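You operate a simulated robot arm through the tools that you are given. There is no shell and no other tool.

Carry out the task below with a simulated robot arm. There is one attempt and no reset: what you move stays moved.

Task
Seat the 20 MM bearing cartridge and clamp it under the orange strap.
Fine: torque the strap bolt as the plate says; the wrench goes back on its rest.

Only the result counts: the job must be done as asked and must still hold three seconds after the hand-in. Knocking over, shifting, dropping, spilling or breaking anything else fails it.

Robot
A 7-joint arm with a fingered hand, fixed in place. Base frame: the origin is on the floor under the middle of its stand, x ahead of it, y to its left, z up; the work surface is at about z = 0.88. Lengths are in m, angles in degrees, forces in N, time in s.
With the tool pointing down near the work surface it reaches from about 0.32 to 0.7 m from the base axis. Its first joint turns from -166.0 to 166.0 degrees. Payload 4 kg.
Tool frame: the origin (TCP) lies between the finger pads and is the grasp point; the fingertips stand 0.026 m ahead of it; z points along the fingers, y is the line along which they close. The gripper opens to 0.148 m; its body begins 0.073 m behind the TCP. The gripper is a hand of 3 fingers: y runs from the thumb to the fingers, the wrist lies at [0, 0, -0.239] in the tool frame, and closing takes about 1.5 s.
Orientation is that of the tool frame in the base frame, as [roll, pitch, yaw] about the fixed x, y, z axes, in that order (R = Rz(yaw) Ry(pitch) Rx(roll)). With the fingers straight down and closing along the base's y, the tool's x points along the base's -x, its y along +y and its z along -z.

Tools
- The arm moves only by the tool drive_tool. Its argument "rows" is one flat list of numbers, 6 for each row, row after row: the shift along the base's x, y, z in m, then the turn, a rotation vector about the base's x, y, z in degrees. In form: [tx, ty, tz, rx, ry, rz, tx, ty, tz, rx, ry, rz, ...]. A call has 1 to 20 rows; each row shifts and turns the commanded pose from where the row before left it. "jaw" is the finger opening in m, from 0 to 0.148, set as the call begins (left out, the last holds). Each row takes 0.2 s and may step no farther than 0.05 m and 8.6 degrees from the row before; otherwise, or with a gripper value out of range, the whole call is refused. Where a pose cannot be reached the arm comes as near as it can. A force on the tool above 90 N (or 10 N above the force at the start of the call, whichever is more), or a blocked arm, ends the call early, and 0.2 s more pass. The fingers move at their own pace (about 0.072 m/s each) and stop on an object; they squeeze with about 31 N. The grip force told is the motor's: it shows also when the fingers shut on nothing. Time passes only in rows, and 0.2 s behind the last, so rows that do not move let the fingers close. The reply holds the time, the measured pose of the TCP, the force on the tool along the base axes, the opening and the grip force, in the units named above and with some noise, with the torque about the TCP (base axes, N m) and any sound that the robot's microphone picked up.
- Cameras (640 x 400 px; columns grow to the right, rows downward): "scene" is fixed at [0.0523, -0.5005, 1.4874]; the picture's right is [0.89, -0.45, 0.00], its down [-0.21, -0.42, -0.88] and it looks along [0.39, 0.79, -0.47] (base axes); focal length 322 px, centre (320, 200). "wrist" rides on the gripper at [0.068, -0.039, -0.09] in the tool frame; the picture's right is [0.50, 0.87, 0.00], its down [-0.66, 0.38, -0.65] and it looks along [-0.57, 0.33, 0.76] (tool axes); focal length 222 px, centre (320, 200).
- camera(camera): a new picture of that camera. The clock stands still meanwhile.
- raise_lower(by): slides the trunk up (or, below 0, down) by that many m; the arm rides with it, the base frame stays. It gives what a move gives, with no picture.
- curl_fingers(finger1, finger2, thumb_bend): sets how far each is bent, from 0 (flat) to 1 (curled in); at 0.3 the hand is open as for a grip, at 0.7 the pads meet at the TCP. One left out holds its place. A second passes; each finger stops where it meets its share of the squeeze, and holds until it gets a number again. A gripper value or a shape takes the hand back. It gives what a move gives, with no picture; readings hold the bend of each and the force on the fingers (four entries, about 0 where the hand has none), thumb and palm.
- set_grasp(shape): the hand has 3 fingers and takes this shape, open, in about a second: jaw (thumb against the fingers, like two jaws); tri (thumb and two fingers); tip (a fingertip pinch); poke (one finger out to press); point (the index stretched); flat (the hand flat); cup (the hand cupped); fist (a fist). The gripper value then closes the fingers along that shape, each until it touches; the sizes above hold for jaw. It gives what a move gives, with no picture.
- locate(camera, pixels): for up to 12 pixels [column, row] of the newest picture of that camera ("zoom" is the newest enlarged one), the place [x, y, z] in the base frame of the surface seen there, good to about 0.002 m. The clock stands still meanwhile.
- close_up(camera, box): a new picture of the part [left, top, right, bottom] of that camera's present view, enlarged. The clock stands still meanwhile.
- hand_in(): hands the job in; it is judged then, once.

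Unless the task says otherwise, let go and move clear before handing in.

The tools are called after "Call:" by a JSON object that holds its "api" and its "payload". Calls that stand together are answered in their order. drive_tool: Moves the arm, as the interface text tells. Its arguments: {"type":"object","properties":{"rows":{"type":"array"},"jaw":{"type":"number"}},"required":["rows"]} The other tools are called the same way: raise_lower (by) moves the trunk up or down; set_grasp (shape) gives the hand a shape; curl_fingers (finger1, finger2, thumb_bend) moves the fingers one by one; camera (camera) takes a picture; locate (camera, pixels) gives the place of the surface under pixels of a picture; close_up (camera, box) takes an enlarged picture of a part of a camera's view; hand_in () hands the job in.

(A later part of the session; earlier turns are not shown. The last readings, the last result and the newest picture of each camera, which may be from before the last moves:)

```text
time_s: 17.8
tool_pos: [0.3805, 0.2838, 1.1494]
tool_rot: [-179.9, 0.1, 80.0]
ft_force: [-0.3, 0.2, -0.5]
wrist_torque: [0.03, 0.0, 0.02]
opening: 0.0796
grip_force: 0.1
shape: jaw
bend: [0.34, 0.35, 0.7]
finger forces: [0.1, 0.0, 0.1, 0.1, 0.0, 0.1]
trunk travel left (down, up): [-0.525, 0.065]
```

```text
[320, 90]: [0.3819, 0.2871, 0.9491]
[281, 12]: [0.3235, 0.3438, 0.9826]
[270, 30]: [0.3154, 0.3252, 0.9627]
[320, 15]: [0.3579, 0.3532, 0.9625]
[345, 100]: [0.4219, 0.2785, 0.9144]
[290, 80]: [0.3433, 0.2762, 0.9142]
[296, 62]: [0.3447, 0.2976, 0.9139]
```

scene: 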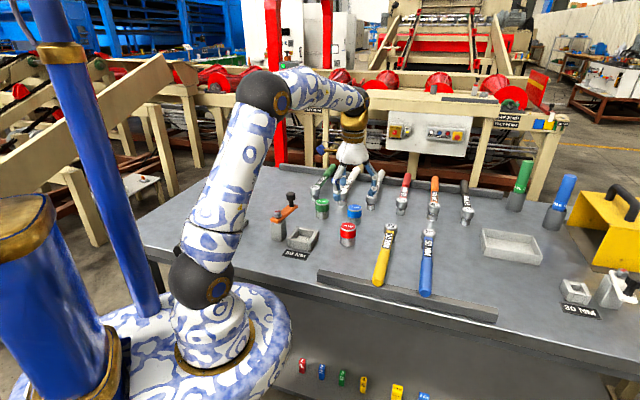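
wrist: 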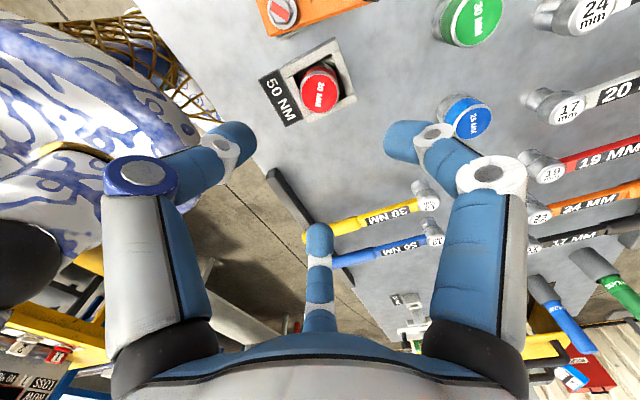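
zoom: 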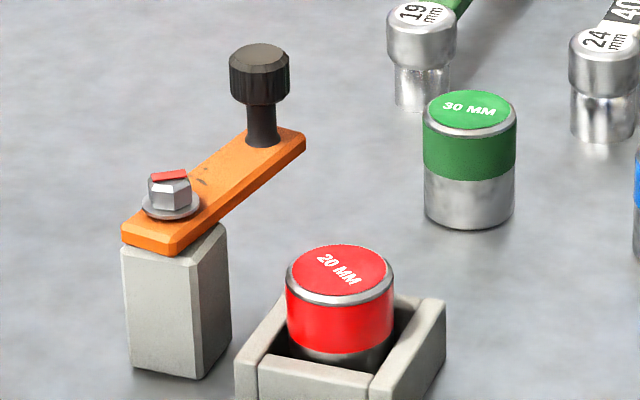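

I mis-aimed some pixels; in this zoom the bolt top is at (168,178), the knob cap at (259,55). I'll re-locate those.

Call:
{"api": "locate", "payload": {"camera": "zoom", "pixels": [[168, 176], [168, 195], [170, 213], [259, 52], [245, 85], [259, 88], [275, 85], [262, 125], [130, 228], [172, 240], [300, 138], [340, 270]]}}

Call:
{"api": "close_up", "payload": {"camera": "scene", "box": [272, 190, 308, 226]}}

```text
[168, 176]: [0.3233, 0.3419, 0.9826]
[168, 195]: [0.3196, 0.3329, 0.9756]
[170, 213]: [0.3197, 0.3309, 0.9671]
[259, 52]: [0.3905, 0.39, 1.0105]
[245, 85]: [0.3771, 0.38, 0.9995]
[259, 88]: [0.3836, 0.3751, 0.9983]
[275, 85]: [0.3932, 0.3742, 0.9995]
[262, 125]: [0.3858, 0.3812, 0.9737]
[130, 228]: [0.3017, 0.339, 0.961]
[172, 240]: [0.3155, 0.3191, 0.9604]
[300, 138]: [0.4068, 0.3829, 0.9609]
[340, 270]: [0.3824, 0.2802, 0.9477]
```

```text
11.11 times, centred on (290, 208) of scene
```

zoom: 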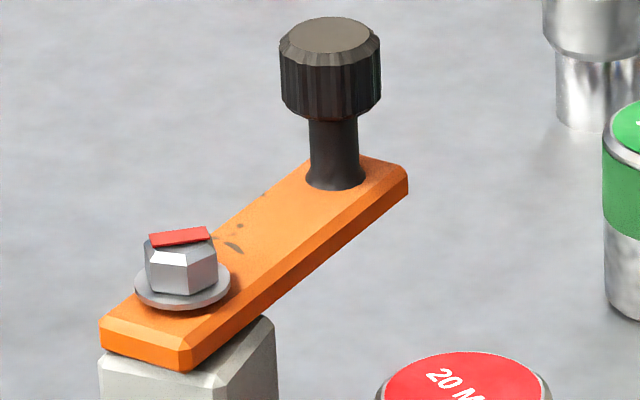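

The strap lies at z≈0.962 above the cartridge top (0.9475), knob centre ≈(0.389,0.387) top 1.0105. I'll turn the hand back +100° while moving over the knob, to look and then grip it.

Call:
{"api": "drive_tool", "payload": {"rows": [0.0007, 0.0085, -0.003, 0, 0, 8.333, 0.0007, 0.0085, -0.003, 0, 0, 8.333, 0.0007, 0.0085, -0.003, 0, 0, 8.333, 0.0007, 0.0085, -0.003, 0, 0, 8.333, 0.0007, 0.0085, -0.003, 0, 0, 8.333, 0.0007, 0.0085, -0.003, 0, 0, 8.333, 0.0007, 0.0085, -0.003, 0, 0, 8.333, 0.0007, 0.0085, -0.003, 0, 0, 8.333, 0.0007, 0.0085, -0.003, 0, 0, 8.333, 0.0007, 0.0085, -0.003, 0, 0, 8.333, 0.0007, 0.0085, -0.003, 0, 0, 8.333, 0.0007, 0.0085, -0.003, 0, 0, 8.337, 0, 0, 0, 0, 0, 0], "jaw": 0.1}}

Call:
{"api": "camera", "payload": {"camera": "wrist"}}

Call:
{"api": "close_up", "payload": {"camera": "scene", "box": [240, 140, 340, 250]}}

```text
time_s: 20.6
tool_pos: [0.3912, 0.3848, 1.1138]
tool_rot: [180.0, 0.0, -179.9]
ft_force: [-1.4, 0.0, 0.2]
wrist_torque: [-0.02, 0.0, 0.0]
opening: 0.0996
grip_force: 0.1
shape: jaw
bend: [0.29, 0.29, 0.72]
finger forces: [0.0, 0.0, 0.1, 0.0, 0.0, 0.0]
trunk travel left (down, up): [-0.525, 0.065]
```

```text
taken
```

wrist: 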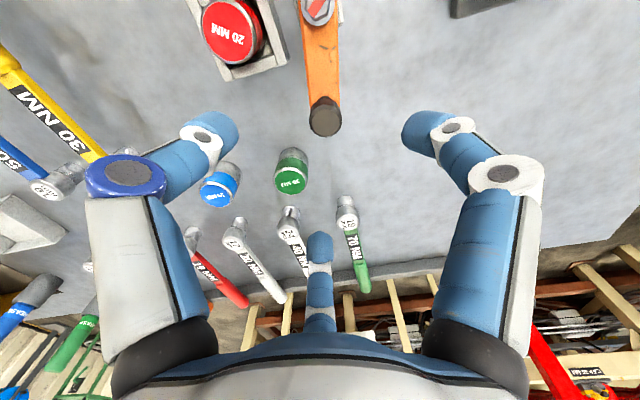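

```text
3.64 times, centred on (290, 195) of scene
```

zoom: 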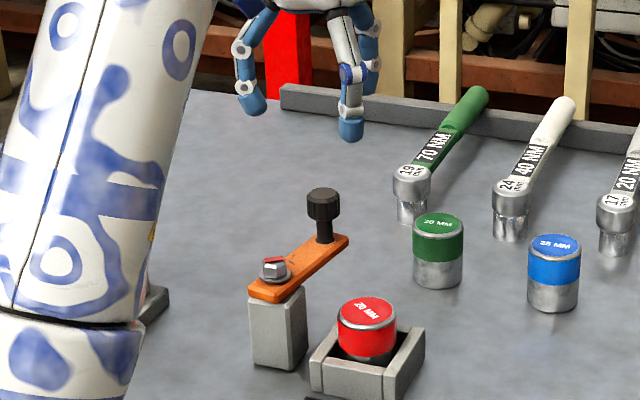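

The knob cap shows at (325,118) and the bolt at (318,10) in the wrist view. I'll locate the knob top to fine-align.

Call:
{"api": "close_up", "payload": {"camera": "wrist", "box": [285, 80, 365, 160]}}

Call:
{"api": "locate", "payload": {"camera": "wrist", "pixels": [[325, 119], [314, 119], [336, 119], [325, 108], [325, 130], [318, 10], [232, 35]]}}

```text
5.00 times, centred on (325, 120) of wrist
```

zoom: 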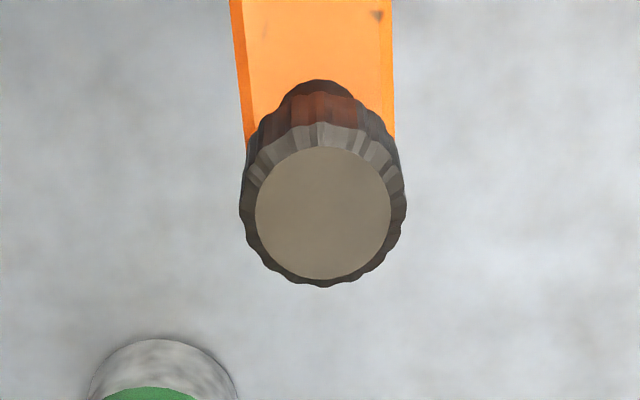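

```text
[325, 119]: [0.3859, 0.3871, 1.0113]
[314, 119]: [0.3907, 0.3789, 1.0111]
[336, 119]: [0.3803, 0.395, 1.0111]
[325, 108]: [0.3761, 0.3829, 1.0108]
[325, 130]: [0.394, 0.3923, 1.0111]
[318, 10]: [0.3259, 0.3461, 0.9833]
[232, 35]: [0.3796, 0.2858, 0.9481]
```

The knob centre works out at (0.388,0.389). I'll shift (−2.5, +4.5) mm, descend to z≈1.003 and close gently on the cap.

Call:
{"api": "drive_tool", "payload": {"rows": [-0.0022, 0.0045, -0.03, 0, 0, 0, 0, 0, -0.03, 0, 0, 0, 0, 0, -0.03, 0, 0, 0, 0, 0, -0.02, 0, 0, 0, 0, 0, 0, 0, 0, 0], "jaw": 0.1}}

Call:
{"api": "camera", "payload": {"camera": "wrist"}}

```text
time_s: 21.8
tool_pos: [0.3881, 0.391, 1.0027]
tool_rot: [-180.0, -0.1, -180.0]
ft_force: [0.2, 0.3, 0.3]
wrist_torque: [0.02, 0.05, 0.0]
opening: 0.0995
grip_force: 0.1
shape: jaw
bend: [0.29, 0.29, 0.72]
finger forces: [0.0, 0.0, 0.1, 0.1, 0.0, 0.0]
trunk travel left (down, up): [-0.525, 0.065]
```

```text
taken
```

wrist: 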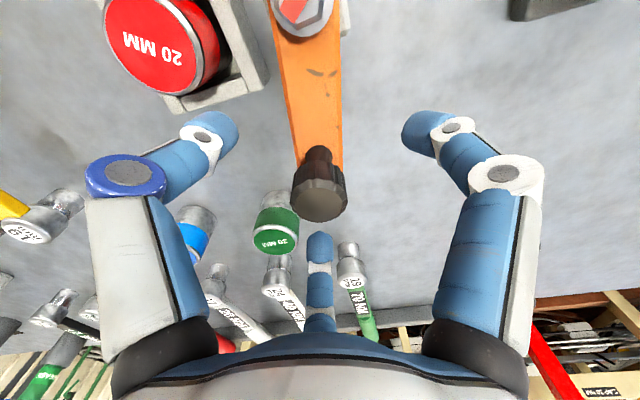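

The knob cap is now at (320,200), exactly at the TCP. I'll close the fingers on it.

Call:
{"api": "drive_tool", "payload": {"rows": [0, 0, 0, 0, 0, 0, 0, 0, 0, 0, 0, 0, 0, 0, 0, 0, 0, 0, 0, 0, 0, 0, 0, 0, 0, 0, 0, 0, 0, 0, 0, 0, 0, 0, 0, 0, 0, 0, 0, 0, 0, 0, 0, 0, 0, 0, 0, 0], "jaw": 0.015}}

Call:
{"api": "camera", "payload": {"camera": "wrist"}}

```text
time_s: 23.6
tool_pos: [0.3883, 0.3909, 1.0024]
tool_rot: [-179.9, -0.2, 180.0]
ft_force: [-4.3, -2.8, -27.5]
wrist_torque: [-0.01, 0.0, -0.06]
opening: 0.0228
grip_force: 30.8
shape: jaw
bend: [0.74, 0.74, 0.69]
finger forces: [27.3, 26.7, 0.1, 0.0, 28.8, 0.1]
trunk travel left (down, up): [-0.525, 0.065]
```

```text
taken
```

wrist: 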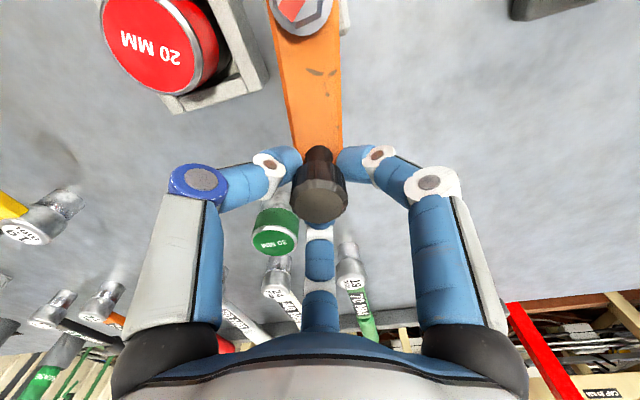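

The grip holds the knob, but Fz is −27 N (curling pulls the knob upward). I'll lower the hand ~3 mm to relieve that before swinging.

Call:
{"api": "drive_tool", "payload": {"rows": [0, 0, -0.0015, 0, 0, 0, 0, 0, -0.0015, 0, 0, 0, 0, 0, 0, 0, 0, 0]}}

```text
time_s: 24.4
tool_pos: [0.3884, 0.391, 1.0007]
tool_rot: [180.0, 0.0, -179.9]
ft_force: [-3.3, -0.7, -12.9]
wrist_torque: [-0.13, 0.0, -0.08]
opening: 0.0227
grip_force: 31.5
shape: jaw
bend: [0.75, 0.74, 0.71]
finger forces: [21.2, 22.0, 0.0, 0.1, 24.2, 0.0]
trunk travel left (down, up): [-0.525, 0.065]
```

Relieving works (−13 N). I'll lower another 2 mm and zoom in on the bolt to get the pivot centre.

Call:
{"api": "drive_tool", "payload": {"rows": [0, 0, -0.0015, 0, 0, 0, 0, 0, 0, 0, 0, 0]}}

Call:
{"api": "close_up", "payload": {"camera": "wrist", "box": [255, 0, 355, 80]}}

Call:
{"api": "locate", "payload": {"camera": "zoom", "pixels": [[300, 40], [270, 30], [340, 40], [310, 120], [250, 90], [370, 90], [310, 90], [330, 60]]}}

```text
time_s: 25.0
tool_pos: [0.3891, 0.3899, 0.9986]
tool_rot: [-180.0, -0.1, 180.0]
ft_force: [-2.3, -1.6, -10.0]
wrist_torque: [-0.17, -0.02, 0.03]
opening: 0.022
grip_force: 30.8
shape: jaw
bend: [0.75, 0.74, 0.72]
finger forces: [20.9, 20.2, 0.0, 0.0, 22.7, 0.0]
trunk travel left (down, up): [-0.525, 0.065]
```

```text
5.00 times, centred on (305, 40) of wrist
```

zoom: 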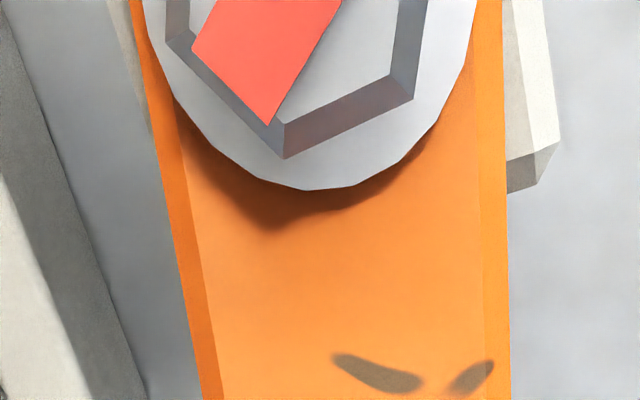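

```text
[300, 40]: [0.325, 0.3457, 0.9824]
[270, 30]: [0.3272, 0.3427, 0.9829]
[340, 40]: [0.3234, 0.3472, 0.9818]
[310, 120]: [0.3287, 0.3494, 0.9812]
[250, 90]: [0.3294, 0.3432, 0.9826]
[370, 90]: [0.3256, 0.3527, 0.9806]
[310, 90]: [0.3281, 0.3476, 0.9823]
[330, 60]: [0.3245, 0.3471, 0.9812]
```

The pivot (bolt axis) is about (0.3225,0.343), knob radius ≈0.081 at 35°. I'll start the clockwise arc with the hand turning along, in 5° steps, watching forces.

Call:
{"api": "drive_tool", "payload": {"rows": [0.0038, -0.00592, 0, 0, 0, -5, 0.00327, -0.00623, 0, 0, 0, -5, 0.00272, -0.00649, 0, 0, 0, -5]}}

Call:
{"api": "close_up", "payload": {"camera": "scene", "box": [240, 160, 340, 250]}}

```text
time_s: 25.8
tool_pos: [0.3983, 0.3724, 0.9981]
tool_rot: [-179.9, -0.2, 164.8]
ft_force: [-4.7, -2.0, -16.6]
wrist_torque: [-0.17, 0.09, -0.08]
opening: 0.022
grip_force: 31.0
shape: jaw
bend: [0.75, 0.74, 0.73]
finger forces: [22.6, 21.3, 0.0, 0.0, 24.1, 0.1]
trunk travel left (down, up): [-0.525, 0.065]
```

```text
4.44 times, centred on (290, 205) of scene
```

zoom: 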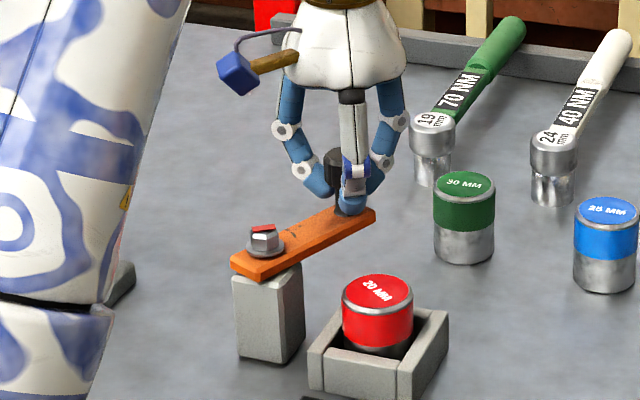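

The strap follows the hand with low forces. I'll continue the arc.

Call:
{"api": "drive_tool", "payload": {"rows": [0.00214, -0.00671, 0, 0, 0, -5, 0.00155, -0.00687, 0, 0, 0, -5, 0.00094, -0.00698, 0, 0, 0, -5, 0.00033, -0.00703, 0, 0, 0, -5, -0.00028, -0.00703, 0, 0, 0, -5, -0.00089, -0.00698, 0, 0, 0, -5]}}

Call:
{"api": "close_up", "payload": {"camera": "scene", "box": [240, 160, 340, 250]}}

```text
time_s: 27.2
tool_pos: [0.4011, 0.3301, 0.9983]
tool_rot: [-179.9, 0.0, 134.8]
ft_force: [0.5, -0.1, -15.6]
wrist_torque: [-0.1, 0.1, 0.01]
opening: 0.0215
grip_force: 31.2
shape: jaw
bend: [0.75, 0.74, 0.73]
finger forces: [21.7, 21.7, 0.0, 0.0, 23.1, 0.1]
trunk travel left (down, up): [-0.525, 0.065]
```

```text
4.44 times, centred on (290, 205) of scene
```

zoom: 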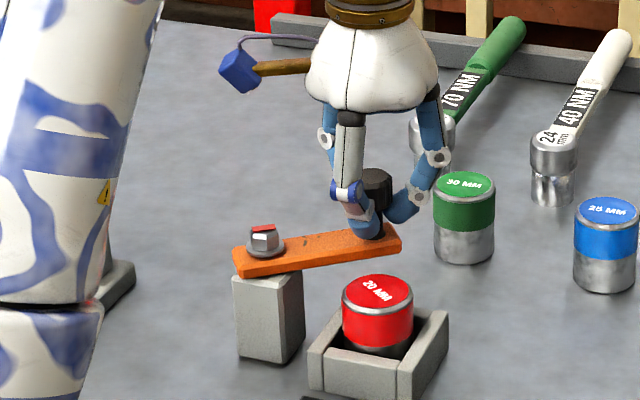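

The strap is about halfway round, clear above the cartridge. I'll finish the arc to about −45°.

Call:
{"api": "drive_tool", "payload": {"rows": [-0.0015, -0.00688, 0, 0, 0, -5, -0.00209, -0.00672, 0, 0, 0, -5, -0.00267, -0.00651, 0, 0, 0, -5, -0.00323, -0.00626, 0, 0, 0, -5, -0.00376, -0.00595, 0, 0, 0, -5, -0.00427, -0.0056, 0, 0, 0, -5]}}

Call:
{"api": "close_up", "payload": {"camera": "scene", "box": [250, 170, 340, 260]}}

Call:
{"api": "camera", "payload": {"camera": "wrist"}}

```text
time_s: 28.6
tool_pos: [0.3833, 0.2899, 0.998]
tool_rot: [-179.9, 0.1, 104.9]
ft_force: [-1.2, 2.0, -20.2]
wrist_torque: [-0.04, 0.12, -0.04]
opening: 0.0212
grip_force: 31.1
shape: jaw
bend: [0.75, 0.74, 0.73]
finger forces: [22.4, 22.0, 0.0, 0.1, 24.2, 0.1]
trunk travel left (down, up): [-0.525, 0.065]
```

```text
4.44 times, centred on (295, 215) of scene
```

zoom: 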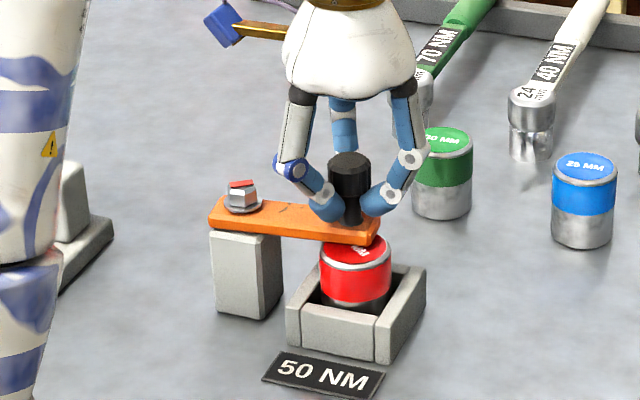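

```text
taken
```

wrist: 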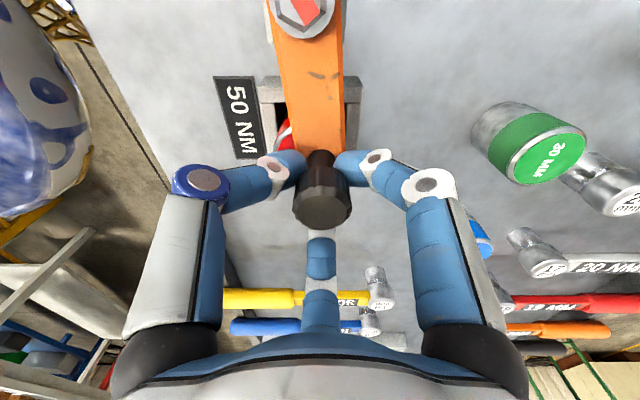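

The strap is now above the cartridge; in the wrist view the strap (290–343) is nearly centred on the nest (262–363). I'll zoom in to judge the remaining angle.

Call:
{"api": "close_up", "payload": {"camera": "wrist", "box": [240, 0, 400, 190]}}

Call:
{"api": "locate", "payload": {"camera": "zoom", "pixels": [[195, 150], [390, 155], [245, 80], [385, 80], [260, 290], [360, 290], [370, 200], [250, 200], [305, 20], [315, 40]]}}

Call:
{"api": "close_up", "payload": {"camera": "scene", "box": [275, 200, 325, 250]}}

```text
2.11 times, centred on (320, 95) of wrist
```

zoom: 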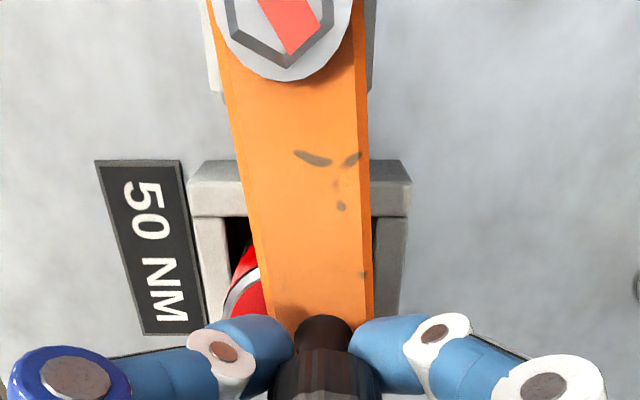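

```text
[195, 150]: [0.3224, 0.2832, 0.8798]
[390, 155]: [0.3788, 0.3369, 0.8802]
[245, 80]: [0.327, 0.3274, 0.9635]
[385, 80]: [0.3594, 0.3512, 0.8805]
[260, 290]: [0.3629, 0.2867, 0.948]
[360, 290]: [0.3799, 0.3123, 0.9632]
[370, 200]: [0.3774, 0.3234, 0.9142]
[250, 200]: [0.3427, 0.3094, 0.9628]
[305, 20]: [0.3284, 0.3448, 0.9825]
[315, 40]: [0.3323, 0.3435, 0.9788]
```

```text
8.00 times, centred on (300, 225) of scene
```

zoom: 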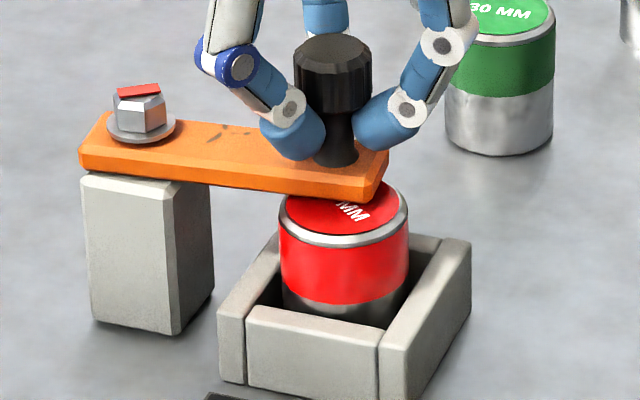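

The strap is slightly off toward the far side (red shows only at left, (240,270) in the zoom), so a further ~4–5° is right. I'll do the last arc step.

Call:
{"api": "drive_tool", "payload": {"rows": [-0.0024, -0.0026, 0, 0, 0, -2.5, -0.0021, -0.0022, 0, 0, 0, -2.5, 0, 0, 0, 0, 0, 0]}}

Call:
{"api": "close_up", "payload": {"camera": "wrist", "box": [240, 0, 400, 190]}}

Call:
{"api": "close_up", "payload": {"camera": "scene", "box": [275, 200, 325, 250]}}

```text
time_s: 29.4
tool_pos: [0.38, 0.2862, 0.9984]
tool_rot: [-179.8, 0.2, 99.8]
ft_force: [0.1, -1.1, -21.0]
wrist_torque: [-0.07, 0.09, 0.01]
opening: 0.0213
grip_force: 30.6
shape: jaw
bend: [0.75, 0.74, 0.73]
finger forces: [22.9, 22.7, 0.1, 0.1, 23.9, 0.0]
trunk travel left (down, up): [-0.525, 0.065]
```

```text
2.11 times, centred on (320, 95) of wrist
```

zoom: 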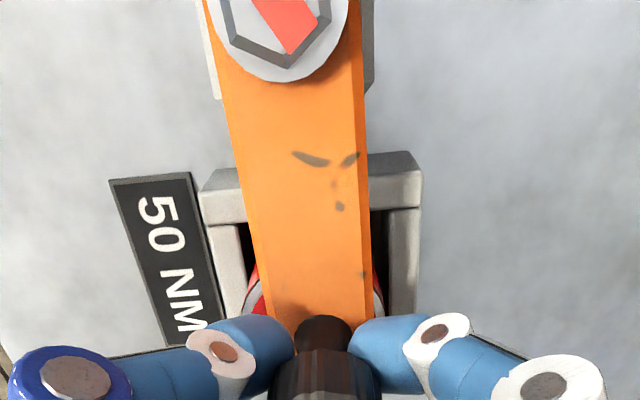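

```text
8.00 times, centred on (300, 225) of scene
```

zoom: 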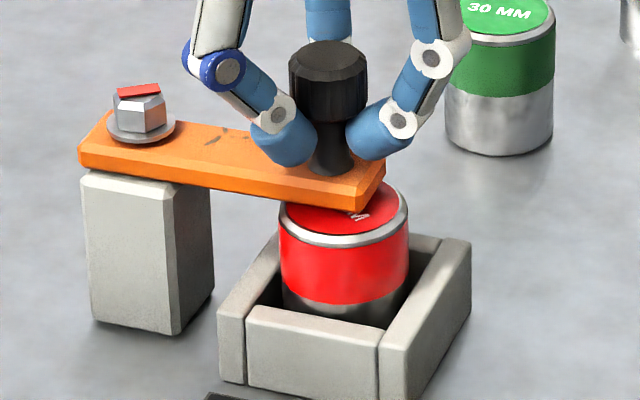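

The strap is now centred over the cartridge with red showing evenly on both sides. I'll release the knob and lift clear.

Call:
{"api": "drive_tool", "payload": {"rows": [0, 0, 0, 0, 0, 0, 0, 0, 0, 0, 0, 0, 0, 0, 0, 0, 0, 0, 0, 0, 0, 0, 0, 0, 0, 0, 0, 0, 0, 0, 0, 0, 0, 0, 0, 0], "jaw": 0.09}}

Call:
{"api": "drive_tool", "payload": {"rows": [0, 0, 0.015, 0, 0, 0, 0, 0, 0.03, 0, 0, 0, 0, 0, 0.04, 0, 0, 0, 0, 0, 0.04, 0, 0, 0, 0, 0, 0.04, 0, 0, 0, 0, 0, 0, 0, 0, 0]}}

Call:
{"api": "camera", "payload": {"camera": "wrist"}}

Call:
{"api": "camera", "payload": {"camera": "scene"}}

Call:
{"api": "close_up", "payload": {"camera": "scene", "box": [265, 190, 325, 250]}}

```text
time_s: 30.8
tool_pos: [0.3784, 0.2863, 0.9982]
tool_rot: [-180.0, 0.1, 100.1]
ft_force: [0.9, -0.8, 0.1]
wrist_torque: [-0.03, 0.0, 0.02]
opening: 0.0896
grip_force: 0.0
shape: jaw
bend: [0.32, 0.32, 0.7]
finger forces: [0.0, 0.0, 0.0, 0.0, 0.0, 0.0]
trunk travel left (down, up): [-0.525, 0.065]
```

```text
time_s: 32.2
tool_pos: [0.3804, 0.2863, 1.1631]
tool_rot: [-180.0, 0.0, 100.0]
ft_force: [0.5, -0.8, 0.7]
wrist_torque: [-0.01, -0.03, -0.01]
opening: 0.0894
grip_force: 0.0
shape: jaw
bend: [0.32, 0.32, 0.7]
finger forces: [0.0, 0.1, 0.1, 0.1, 0.0, 0.0]
trunk travel left (down, up): [-0.525, 0.065]
```

```text
taken
```

wrist: 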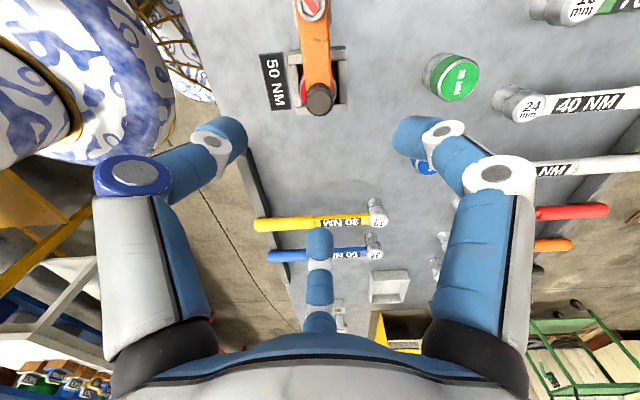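

```text
taken
```

scene: 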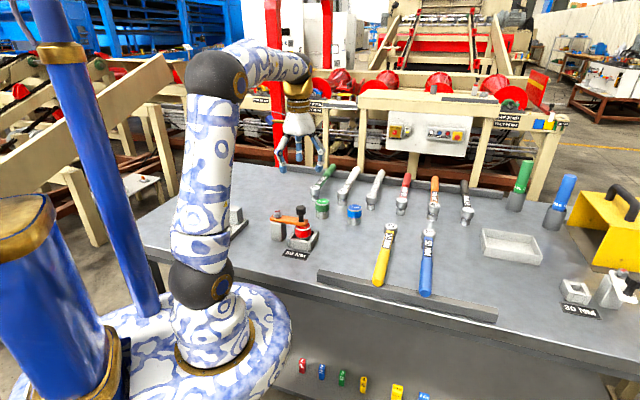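

```text
6.67 times, centred on (295, 220) of scene
```

zoom: 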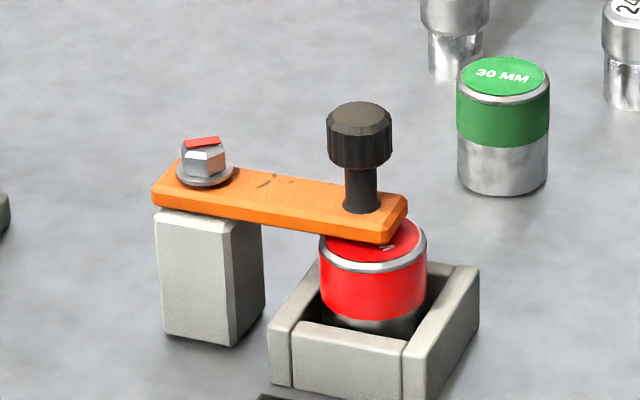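

The strap now sits over the cartridge and the knob released cleanly. Next I'll go above the blue 50 NM wrench handle (≈(0.61,−0.02)) with the hand turned so the fingers close across the handle.

Call:
{"api": "drive_tool", "payload": {"rows": [0.0255, -0.0343, -0.008, 0, 0, -6.11, 0.0255, -0.0343, -0.008, 0, 0, -6.11, 0.0255, -0.0343, -0.008, 0, 0, -6.11, 0.0255, -0.0343, -0.008, 0, 0, -6.11, 0.0255, -0.0343, -0.008, 0, 0, -6.11, 0.0255, -0.0343, -0.008, 0, 0, -6.11, 0.0255, -0.0343, -0.008, 0, 0, -6.11, 0.0255, -0.0343, -0.008, 0, 0, -6.11, 0.0255, -0.0343, -0.008, 0, 0, -6.12, 0, 0, 0, 0, 0, 0], "jaw": 0.1}}

Call:
{"api": "camera", "payload": {"camera": "wrist"}}

Call:
{"api": "camera", "payload": {"camera": "scene"}}

```text
time_s: 34.4
tool_pos: [0.6092, -0.0211, 1.089]
tool_rot: [-179.9, 0.0, 44.9]
ft_force: [0.0, 0.0, 0.4]
wrist_torque: [0.04, 0.05, -0.01]
opening: 0.0998
grip_force: 0.0
shape: jaw
bend: [0.29, 0.29, 0.72]
finger forces: [0.0, 0.0, 0.1, 0.1, 0.1, 0.0]
trunk travel left (down, up): [-0.525, 0.065]
```

```text
taken
```

wrist: 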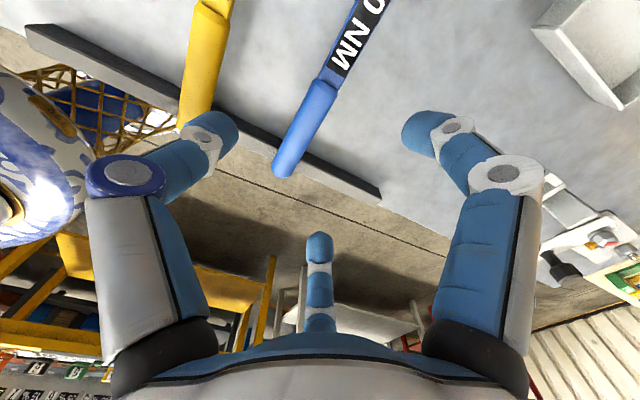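

```text
taken
```

scene: 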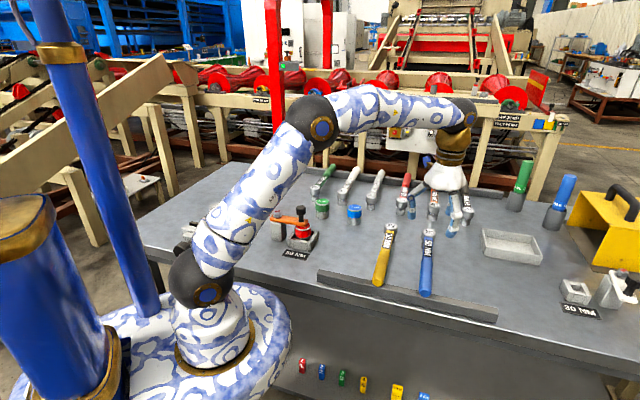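

The blue handle runs from (325,85) to (285,170) in the wrist view with the rail beneath its end. I'll locate handle points, rail and surroundings.

Call:
{"api": "locate", "payload": {"camera": "wrist", "pixels": [[320, 92], [310, 115], [300, 135], [288, 160], [345, 40], [335, 68], [370, 10], [300, 118], [321, 118], [250, 140], [330, 172], [345, 182]]}}

Call:
{"api": "close_up", "payload": {"camera": "wrist", "box": [250, 0, 410, 200]}}

Call:
{"api": "close_up", "payload": {"camera": "scene", "box": [395, 170, 485, 310]}}

```text
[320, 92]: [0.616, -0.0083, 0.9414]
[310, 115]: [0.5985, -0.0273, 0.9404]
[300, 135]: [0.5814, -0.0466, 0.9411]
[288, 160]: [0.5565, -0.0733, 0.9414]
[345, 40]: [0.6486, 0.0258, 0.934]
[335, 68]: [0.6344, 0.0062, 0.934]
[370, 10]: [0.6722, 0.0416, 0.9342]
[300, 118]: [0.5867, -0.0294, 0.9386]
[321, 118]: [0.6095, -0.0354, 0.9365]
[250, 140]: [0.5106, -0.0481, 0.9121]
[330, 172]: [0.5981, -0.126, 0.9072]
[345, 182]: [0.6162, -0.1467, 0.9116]
```

```text
2.00 times, centred on (330, 100) of wrist
```

zoom: 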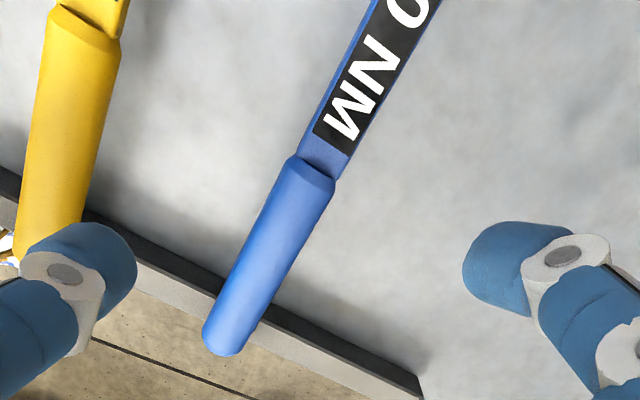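

```text
2.86 times, centred on (440, 240) of scene
```

zoom: 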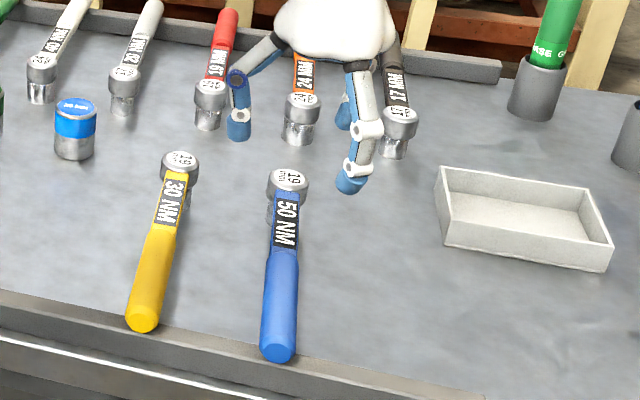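

The handle axis runs at ~45° with centre z≈0.9265, rail top 0.912. I'll align to grip point (0.611,−0.017), narrow the jaw to 0.085 and descend part way to check.

Call:
{"api": "drive_tool", "payload": {"rows": [0.0016, 0.0041, -0.03, 0, 0, 0, 0, 0, -0.04, 0, 0, 0, 0, 0, -0.03, 0, 0, 0, 0, 0, 0, 0, 0, 0], "jaw": 0.085}}

Call:
{"api": "camera", "payload": {"camera": "wrist"}}

Call:
{"api": "close_up", "payload": {"camera": "scene", "box": [385, 180, 475, 310]}}

```text
time_s: 35.4
tool_pos: [0.6102, -0.0165, 0.9897]
tool_rot: [-179.9, 0.0, 45.1]
ft_force: [-0.2, -0.6, 0.0]
wrist_torque: [-0.01, -0.01, -0.01]
opening: 0.0856
grip_force: 0.1
shape: jaw
bend: [0.33, 0.33, 0.7]
finger forces: [0.0, 0.0, 0.1, 0.1, 0.0, 0.0]
trunk travel left (down, up): [-0.525, 0.065]
```

```text
taken
```

wrist: 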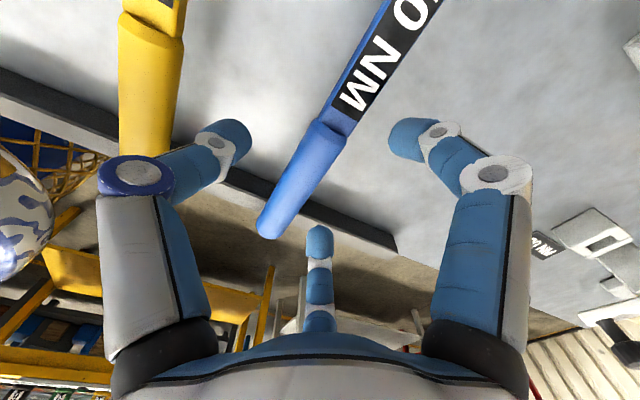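

```text
3.08 times, centred on (430, 245) of scene
```

zoom: 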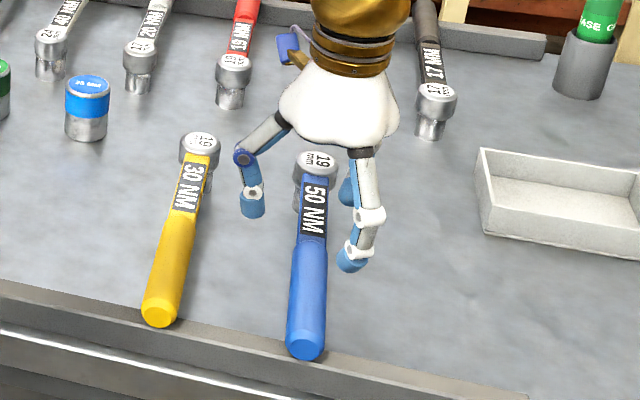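

Handle is centred between thumb and fingers with clearance to the yellow wrench. I'll descend to handle height.

Call:
{"api": "drive_tool", "payload": {"rows": [0, 0, -0.02, 0, 0, 0, 0, 0, -0.02, 0, 0, 0, 0, 0, -0.015, 0, 0, 0, 0, 0, -0.007, 0, 0, 0, 0, 0, 0, 0, 0, 0], "jaw": 0.085}}

Call:
{"api": "camera", "payload": {"camera": "wrist"}}

Call:
{"api": "close_up", "payload": {"camera": "scene", "box": [385, 200, 475, 310]}}

```text
time_s: 36.6
tool_pos: [0.6102, -0.0174, 0.9278]
tool_rot: [-180.0, 0.1, 44.9]
ft_force: [0.7, -0.3, 0.6]
wrist_torque: [0.02, 0.0, -0.03]
opening: 0.0856
grip_force: 0.1
shape: jaw
bend: [0.33, 0.33, 0.7]
finger forces: [0.1, 0.0, 0.0, 0.0, 0.1, 0.1]
trunk travel left (down, up): [-0.525, 0.065]
```

```text
taken
```

wrist: 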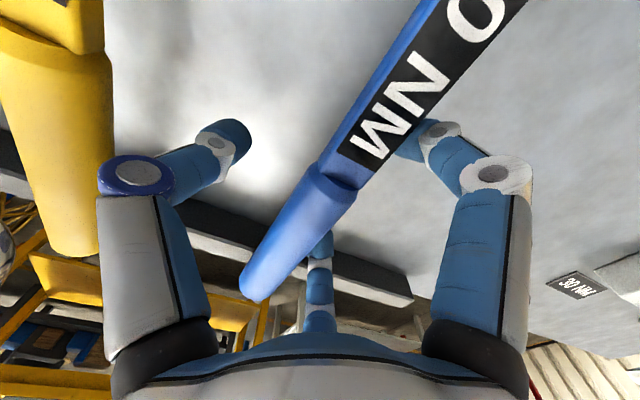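

```text
3.64 times, centred on (430, 255) of scene
```

zoom: 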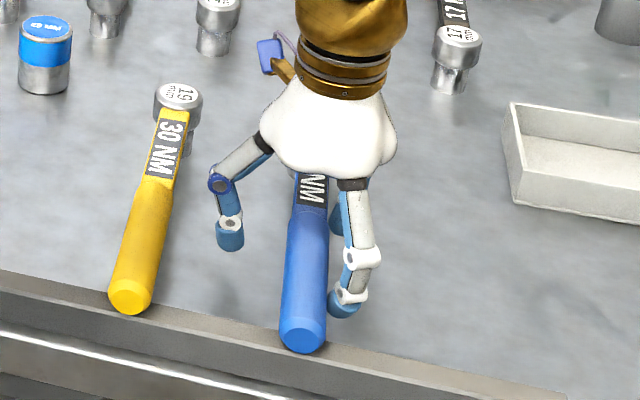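

The TCP is on the handle axis, about 3 cm behind the shoulder at (340,175). I'll shift 4 mm back along the handle and close the fingers.

Call:
{"api": "drive_tool", "payload": {"rows": [-0.0028, -0.0028, 0, 0, 0, 0, 0, 0, 0, 0, 0, 0], "jaw": 0.085}}

Call:
{"api": "drive_tool", "payload": {"rows": [0, 0, 0, 0, 0, 0, 0, 0, 0, 0, 0, 0, 0, 0, 0, 0, 0, 0, 0, 0, 0, 0, 0, 0, 0, 0, 0, 0, 0, 0, 0, 0, 0, 0, 0, 0, 0, 0, 0, 0, 0, 0], "jaw": 0.01}}

Call:
{"api": "camera", "payload": {"camera": "wrist"}}

Call:
{"api": "close_up", "payload": {"camera": "scene", "box": [385, 200, 475, 310]}}

```text
time_s: 37.2
tool_pos: [0.6076, -0.0203, 0.9301]
tool_rot: [179.9, 0.0, 45.0]
ft_force: [-1.0, 0.3, -1.4]
wrist_torque: [0.03, 0.02, 0.0]
opening: 0.0853
grip_force: 0.1
shape: jaw
bend: [0.33, 0.33, 0.7]
finger forces: [0.1, 0.1, 0.1, 0.0, 0.1, 0.0]
trunk travel left (down, up): [-0.525, 0.065]
```

```text
time_s: 38.8
tool_pos: [0.6067, -0.0207, 0.9289]
tool_rot: [-180.0, 0.1, 45.0]
ft_force: [0.3, 0.0, -4.6]
wrist_torque: [-0.05, 0.01, -0.06]
opening: 0.0167
grip_force: 30.7
shape: jaw
bend: [0.76, 0.76, 0.74]
finger forces: [9.2, 6.7, 0.1, 0.1, 27.3, 0.0]
trunk travel left (down, up): [-0.525, 0.065]
```

```text
taken
```

wrist: 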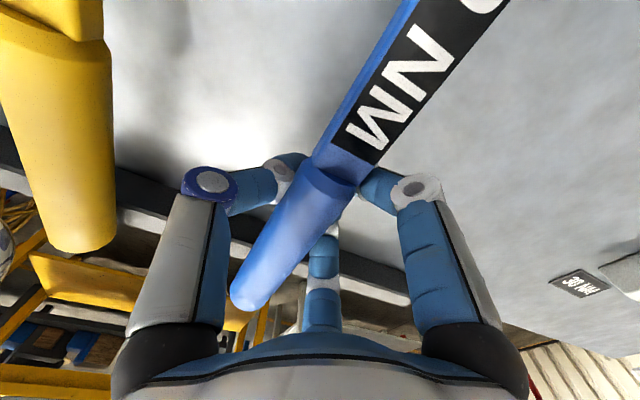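

```text
3.64 times, centred on (430, 255) of scene
```

zoom: 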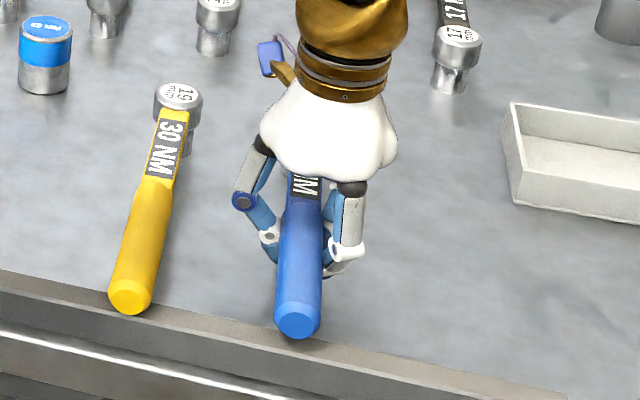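

The fingers closed to 0.0167 with thumb 27 N and fingers 9/7 N — the handle may be cradled from below. I'll check the handle's actual height and tilt.

Call:
{"api": "locate", "payload": {"camera": "wrist", "pixels": [[318, 200], [300, 220], [280, 245], [255, 280], [350, 150], [380, 100], [420, 40], [295, 205], [335, 205]]}}

Call:
{"api": "close_up", "payload": {"camera": "scene", "box": [405, 220, 455, 300]}}

Call:
{"api": "close_up", "payload": {"camera": "wrist", "box": [220, 100, 420, 300]}}

```text
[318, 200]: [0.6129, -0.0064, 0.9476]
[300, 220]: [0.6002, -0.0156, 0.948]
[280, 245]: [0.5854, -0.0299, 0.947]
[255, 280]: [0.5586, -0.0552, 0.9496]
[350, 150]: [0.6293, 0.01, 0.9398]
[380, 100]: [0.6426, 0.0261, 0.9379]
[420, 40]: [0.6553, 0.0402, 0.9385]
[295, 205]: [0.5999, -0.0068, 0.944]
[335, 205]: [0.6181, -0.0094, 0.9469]
```

```text
5.00 times, centred on (430, 260) of scene
```

zoom: 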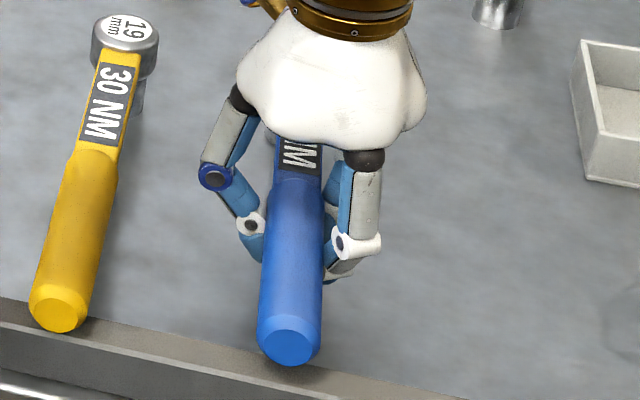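

```text
2.00 times, centred on (320, 200) of wrist
```

zoom: 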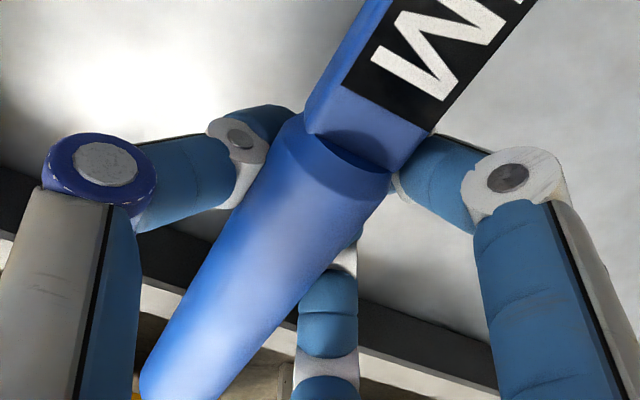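

The handle was lifted ~7 mm and pushed toward the thumb — fingertips went under it, so the contact sits lower than the TCP. I'll lower it back to the rest, open, and regrip with the TCP higher.

Call:
{"api": "drive_tool", "payload": {"rows": [0, 0, -0.004, 0, 0, 0, 0, 0, -0.004, 0, 0, 0, 0, 0, 0, 0, 0, 0]}}

Call:
{"api": "drive_tool", "payload": {"rows": [0, 0, 0, 0, 0, 0, 0, 0, 0, 0, 0, 0, 0, 0, 0, 0, 0, 0, 0, 0, 0, 0, 0, 0, 0, 0, 0, 0, 0, 0], "jaw": 0.085}}

Call:
{"api": "camera", "payload": {"camera": "wrist"}}

Call:
{"api": "close_up", "payload": {"camera": "scene", "box": [385, 200, 475, 310]}}

```text
time_s: 39.6
tool_pos: [0.6081, -0.0206, 0.9216]
tool_rot: [179.9, 0.0, 44.9]
ft_force: [0.6, -0.6, 4.1]
wrist_torque: [0.11, 0.01, -0.03]
opening: 0.0166
grip_force: 30.8
shape: jaw
bend: [0.76, 0.76, 0.75]
finger forces: [10.6, 8.2, 0.0, 0.0, 25.6, 0.1]
trunk travel left (down, up): [-0.525, 0.065]
```

```text
time_s: 40.8
tool_pos: [0.6074, -0.0209, 0.9216]
tool_rot: [-180.0, 0.0, 45.0]
ft_force: [-0.1, -0.8, -0.6]
wrist_torque: [-0.02, 0.03, 0.0]
opening: 0.0842
grip_force: 0.1
shape: jaw
bend: [0.33, 0.33, 0.7]
finger forces: [0.1, 0.0, 0.0, 0.1, 0.0, 0.1]
trunk travel left (down, up): [-0.525, 0.065]
```

```text
taken
```

wrist: 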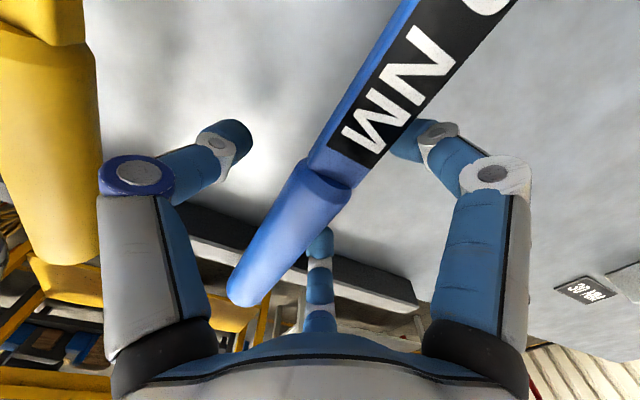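

```text
3.64 times, centred on (430, 255) of scene
```

zoom: 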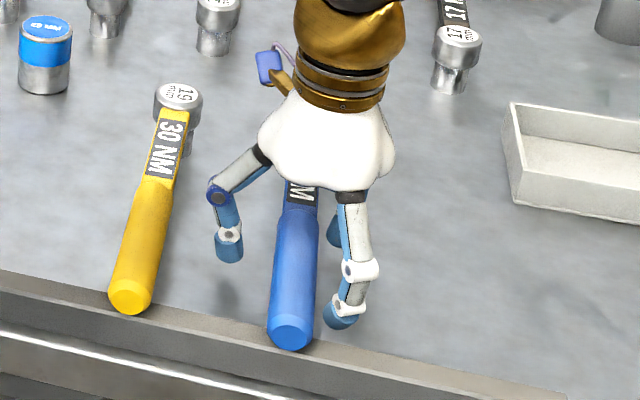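

The wrench rests again, slightly shifted. I'll measure its axis anew before regripping.

Call:
{"api": "locate", "payload": {"camera": "wrist", "pixels": [[310, 205], [295, 222], [280, 242], [255, 275], [345, 150], [375, 105], [420, 40], [292, 205], [333, 205], [327, 183]]}}

Call:
{"api": "locate", "payload": {"camera": "wrist", "pixels": [[310, 205], [295, 222], [280, 242], [255, 275], [345, 150], [375, 105], [420, 40], [300, 195], [333, 205], [327, 183]]}}

```text
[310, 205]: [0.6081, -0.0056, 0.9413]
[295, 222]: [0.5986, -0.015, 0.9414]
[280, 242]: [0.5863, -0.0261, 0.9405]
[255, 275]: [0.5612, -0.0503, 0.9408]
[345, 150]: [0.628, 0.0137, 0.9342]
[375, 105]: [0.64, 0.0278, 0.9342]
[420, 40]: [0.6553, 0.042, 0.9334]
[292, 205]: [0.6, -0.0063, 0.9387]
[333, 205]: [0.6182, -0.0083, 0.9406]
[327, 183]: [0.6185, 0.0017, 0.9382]
```

```text
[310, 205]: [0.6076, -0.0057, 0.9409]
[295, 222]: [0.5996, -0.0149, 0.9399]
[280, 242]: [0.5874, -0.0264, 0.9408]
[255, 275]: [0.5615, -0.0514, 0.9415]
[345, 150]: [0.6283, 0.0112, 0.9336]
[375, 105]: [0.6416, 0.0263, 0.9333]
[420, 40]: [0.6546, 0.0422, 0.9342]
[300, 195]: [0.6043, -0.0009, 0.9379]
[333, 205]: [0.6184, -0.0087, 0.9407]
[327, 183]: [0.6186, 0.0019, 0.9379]
```

The handle axis is now parallel but ~10 mm toward the thumb, which matches this hand's natural closing point for a bar. I'll raise the TCP to z≈0.940, shift 15 mm back along the handle so both fingers land on the grip, then narrow the jaw.

Call:
{"api": "drive_tool", "payload": {"rows": [0, 0, 0.0185, 0, 0, 0, -0.0053, -0.0053, 0, 0, 0, 0, -0.0053, -0.0053, 0, 0, 0, 0, 0, 0, 0, 0, 0, 0], "jaw": 0.07}}

Call:
{"api": "camera", "payload": {"camera": "wrist"}}

Call:
{"api": "close_up", "payload": {"camera": "scene", "box": [385, 200, 475, 310]}}

```text
time_s: 41.8
tool_pos: [0.5967, -0.0326, 0.9396]
tool_rot: [180.0, 0.0, 45.1]
ft_force: [-0.2, 0.5, 0.3]
wrist_torque: [0.01, -0.01, 0.01]
opening: 0.0707
grip_force: 0.1
shape: jaw
bend: [0.37, 0.37, 0.7]
finger forces: [0.0, 0.0, 0.0, 0.1, 0.1, 0.0]
trunk travel left (down, up): [-0.525, 0.065]
```

```text
taken
```

wrist: 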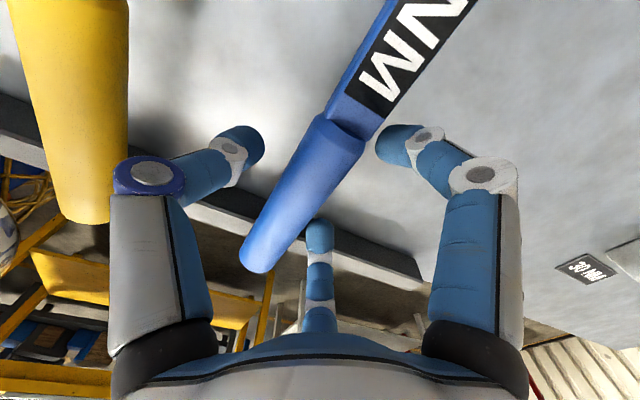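

```text
3.64 times, centred on (430, 255) of scene
```

zoom: 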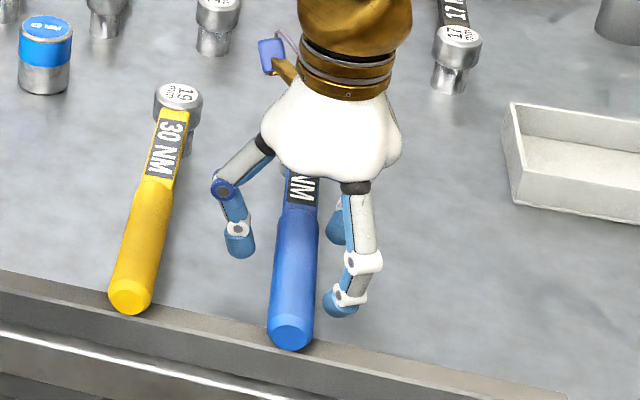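

Fingers bracket the handle properly now. Closing.

Call:
{"api": "drive_tool", "payload": {"rows": [0, 0, 0, 0, 0, 0, 0, 0, 0, 0, 0, 0, 0, 0, 0, 0, 0, 0, 0, 0, 0, 0, 0, 0, 0, 0, 0, 0, 0, 0, 0, 0, 0, 0, 0, 0], "jaw": 0.01}}

Call:
{"api": "camera", "payload": {"camera": "wrist"}}

Call:
{"api": "close_up", "payload": {"camera": "scene", "box": [405, 220, 455, 300]}}

Call:
{"api": "locate", "payload": {"camera": "wrist", "pixels": [[320, 170], [300, 200], [280, 225], [260, 255], [370, 90], [400, 40]]}}

```text
time_s: 43.2
tool_pos: [0.5966, -0.0309, 0.9403]
tool_rot: [-179.9, 0.1, 45.1]
ft_force: [-0.5, -0.1, 0.1]
wrist_torque: [-0.02, 0.0, 0.0]
opening: 0.0267
grip_force: 31.2
shape: jaw
bend: [0.77, 0.77, 0.7]
finger forces: [21.5, 21.4, 0.0, 0.0, 33.2, 0.0]
trunk travel left (down, up): [-0.525, 0.065]
```

```text
taken
```

wrist: 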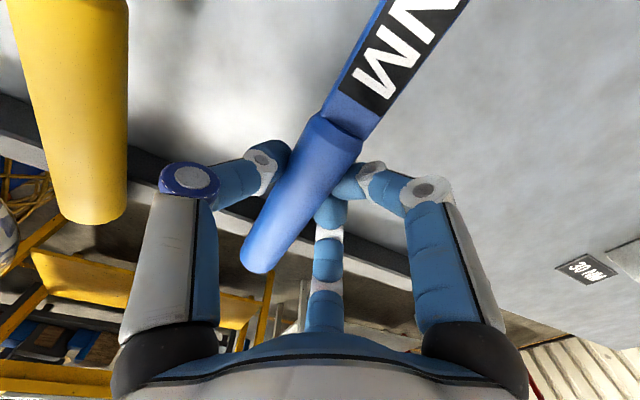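

```text
5.00 times, centred on (430, 260) of scene
```

zoom: 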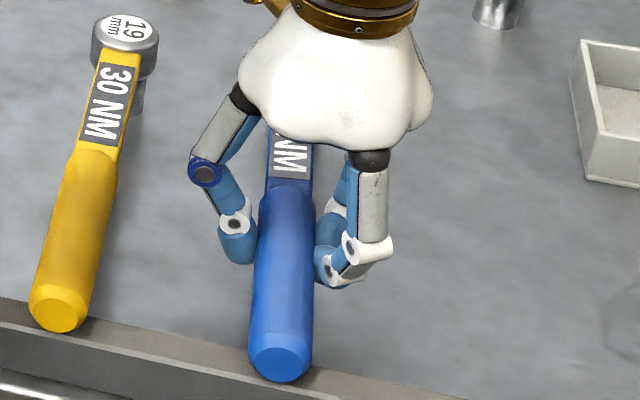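

```text
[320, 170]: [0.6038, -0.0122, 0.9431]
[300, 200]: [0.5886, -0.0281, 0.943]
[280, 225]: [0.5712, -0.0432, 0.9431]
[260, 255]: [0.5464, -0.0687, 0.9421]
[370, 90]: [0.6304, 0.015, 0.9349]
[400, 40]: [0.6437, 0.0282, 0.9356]
```

Solid grip now: opening 0.0267, finger forces 21/21/33 N, handle not lifted. I'll lift 4 cm and check for droop.

Call:
{"api": "drive_tool", "payload": {"rows": [0, 0, 0.008, 0, 0, 0, 0, 0, 0.012, 0, 0, 0, 0, 0, 0.02, 0, 0, 0, 0, 0, 0, 0, 0, 0]}}

Call:
{"api": "camera", "payload": {"camera": "wrist"}}

Call:
{"api": "close_up", "payload": {"camera": "scene", "box": [385, 190, 475, 310]}}

Call:
{"api": "locate", "payload": {"camera": "wrist", "pixels": [[320, 170], [300, 200], [280, 225], [260, 255], [370, 90], [400, 40]]}}

```text
time_s: 44.2
tool_pos: [0.5989, -0.0309, 0.9798]
tool_rot: [-180.0, -0.1, 45.0]
ft_force: [-0.7, -0.6, -3.4]
wrist_torque: [-0.18, 0.12, -0.01]
opening: 0.0264
grip_force: 30.9
shape: jaw
bend: [0.77, 0.78, 0.7]
finger forces: [23.6, 25.6, 0.0, 0.0, 32.8, 0.0]
trunk travel left (down, up): [-0.525, 0.065]
```

```text
taken
```

wrist: 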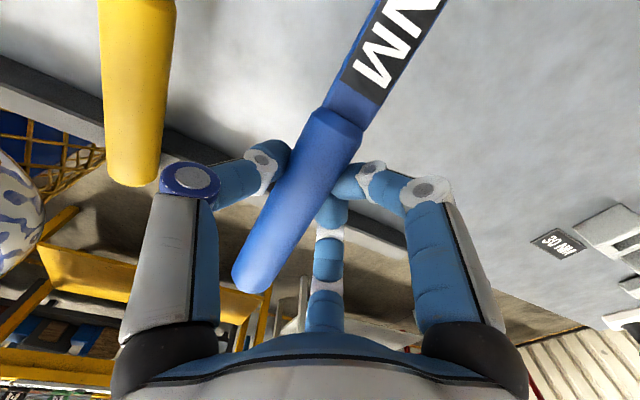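

```text
3.33 times, centred on (430, 250) of scene
```

zoom: 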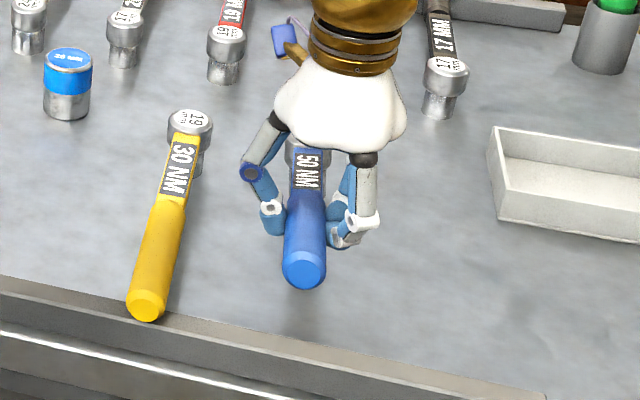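

```text
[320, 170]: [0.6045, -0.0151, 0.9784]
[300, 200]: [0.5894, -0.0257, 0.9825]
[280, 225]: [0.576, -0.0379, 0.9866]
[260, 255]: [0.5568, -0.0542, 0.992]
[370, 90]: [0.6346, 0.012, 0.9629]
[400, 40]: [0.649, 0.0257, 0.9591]
```

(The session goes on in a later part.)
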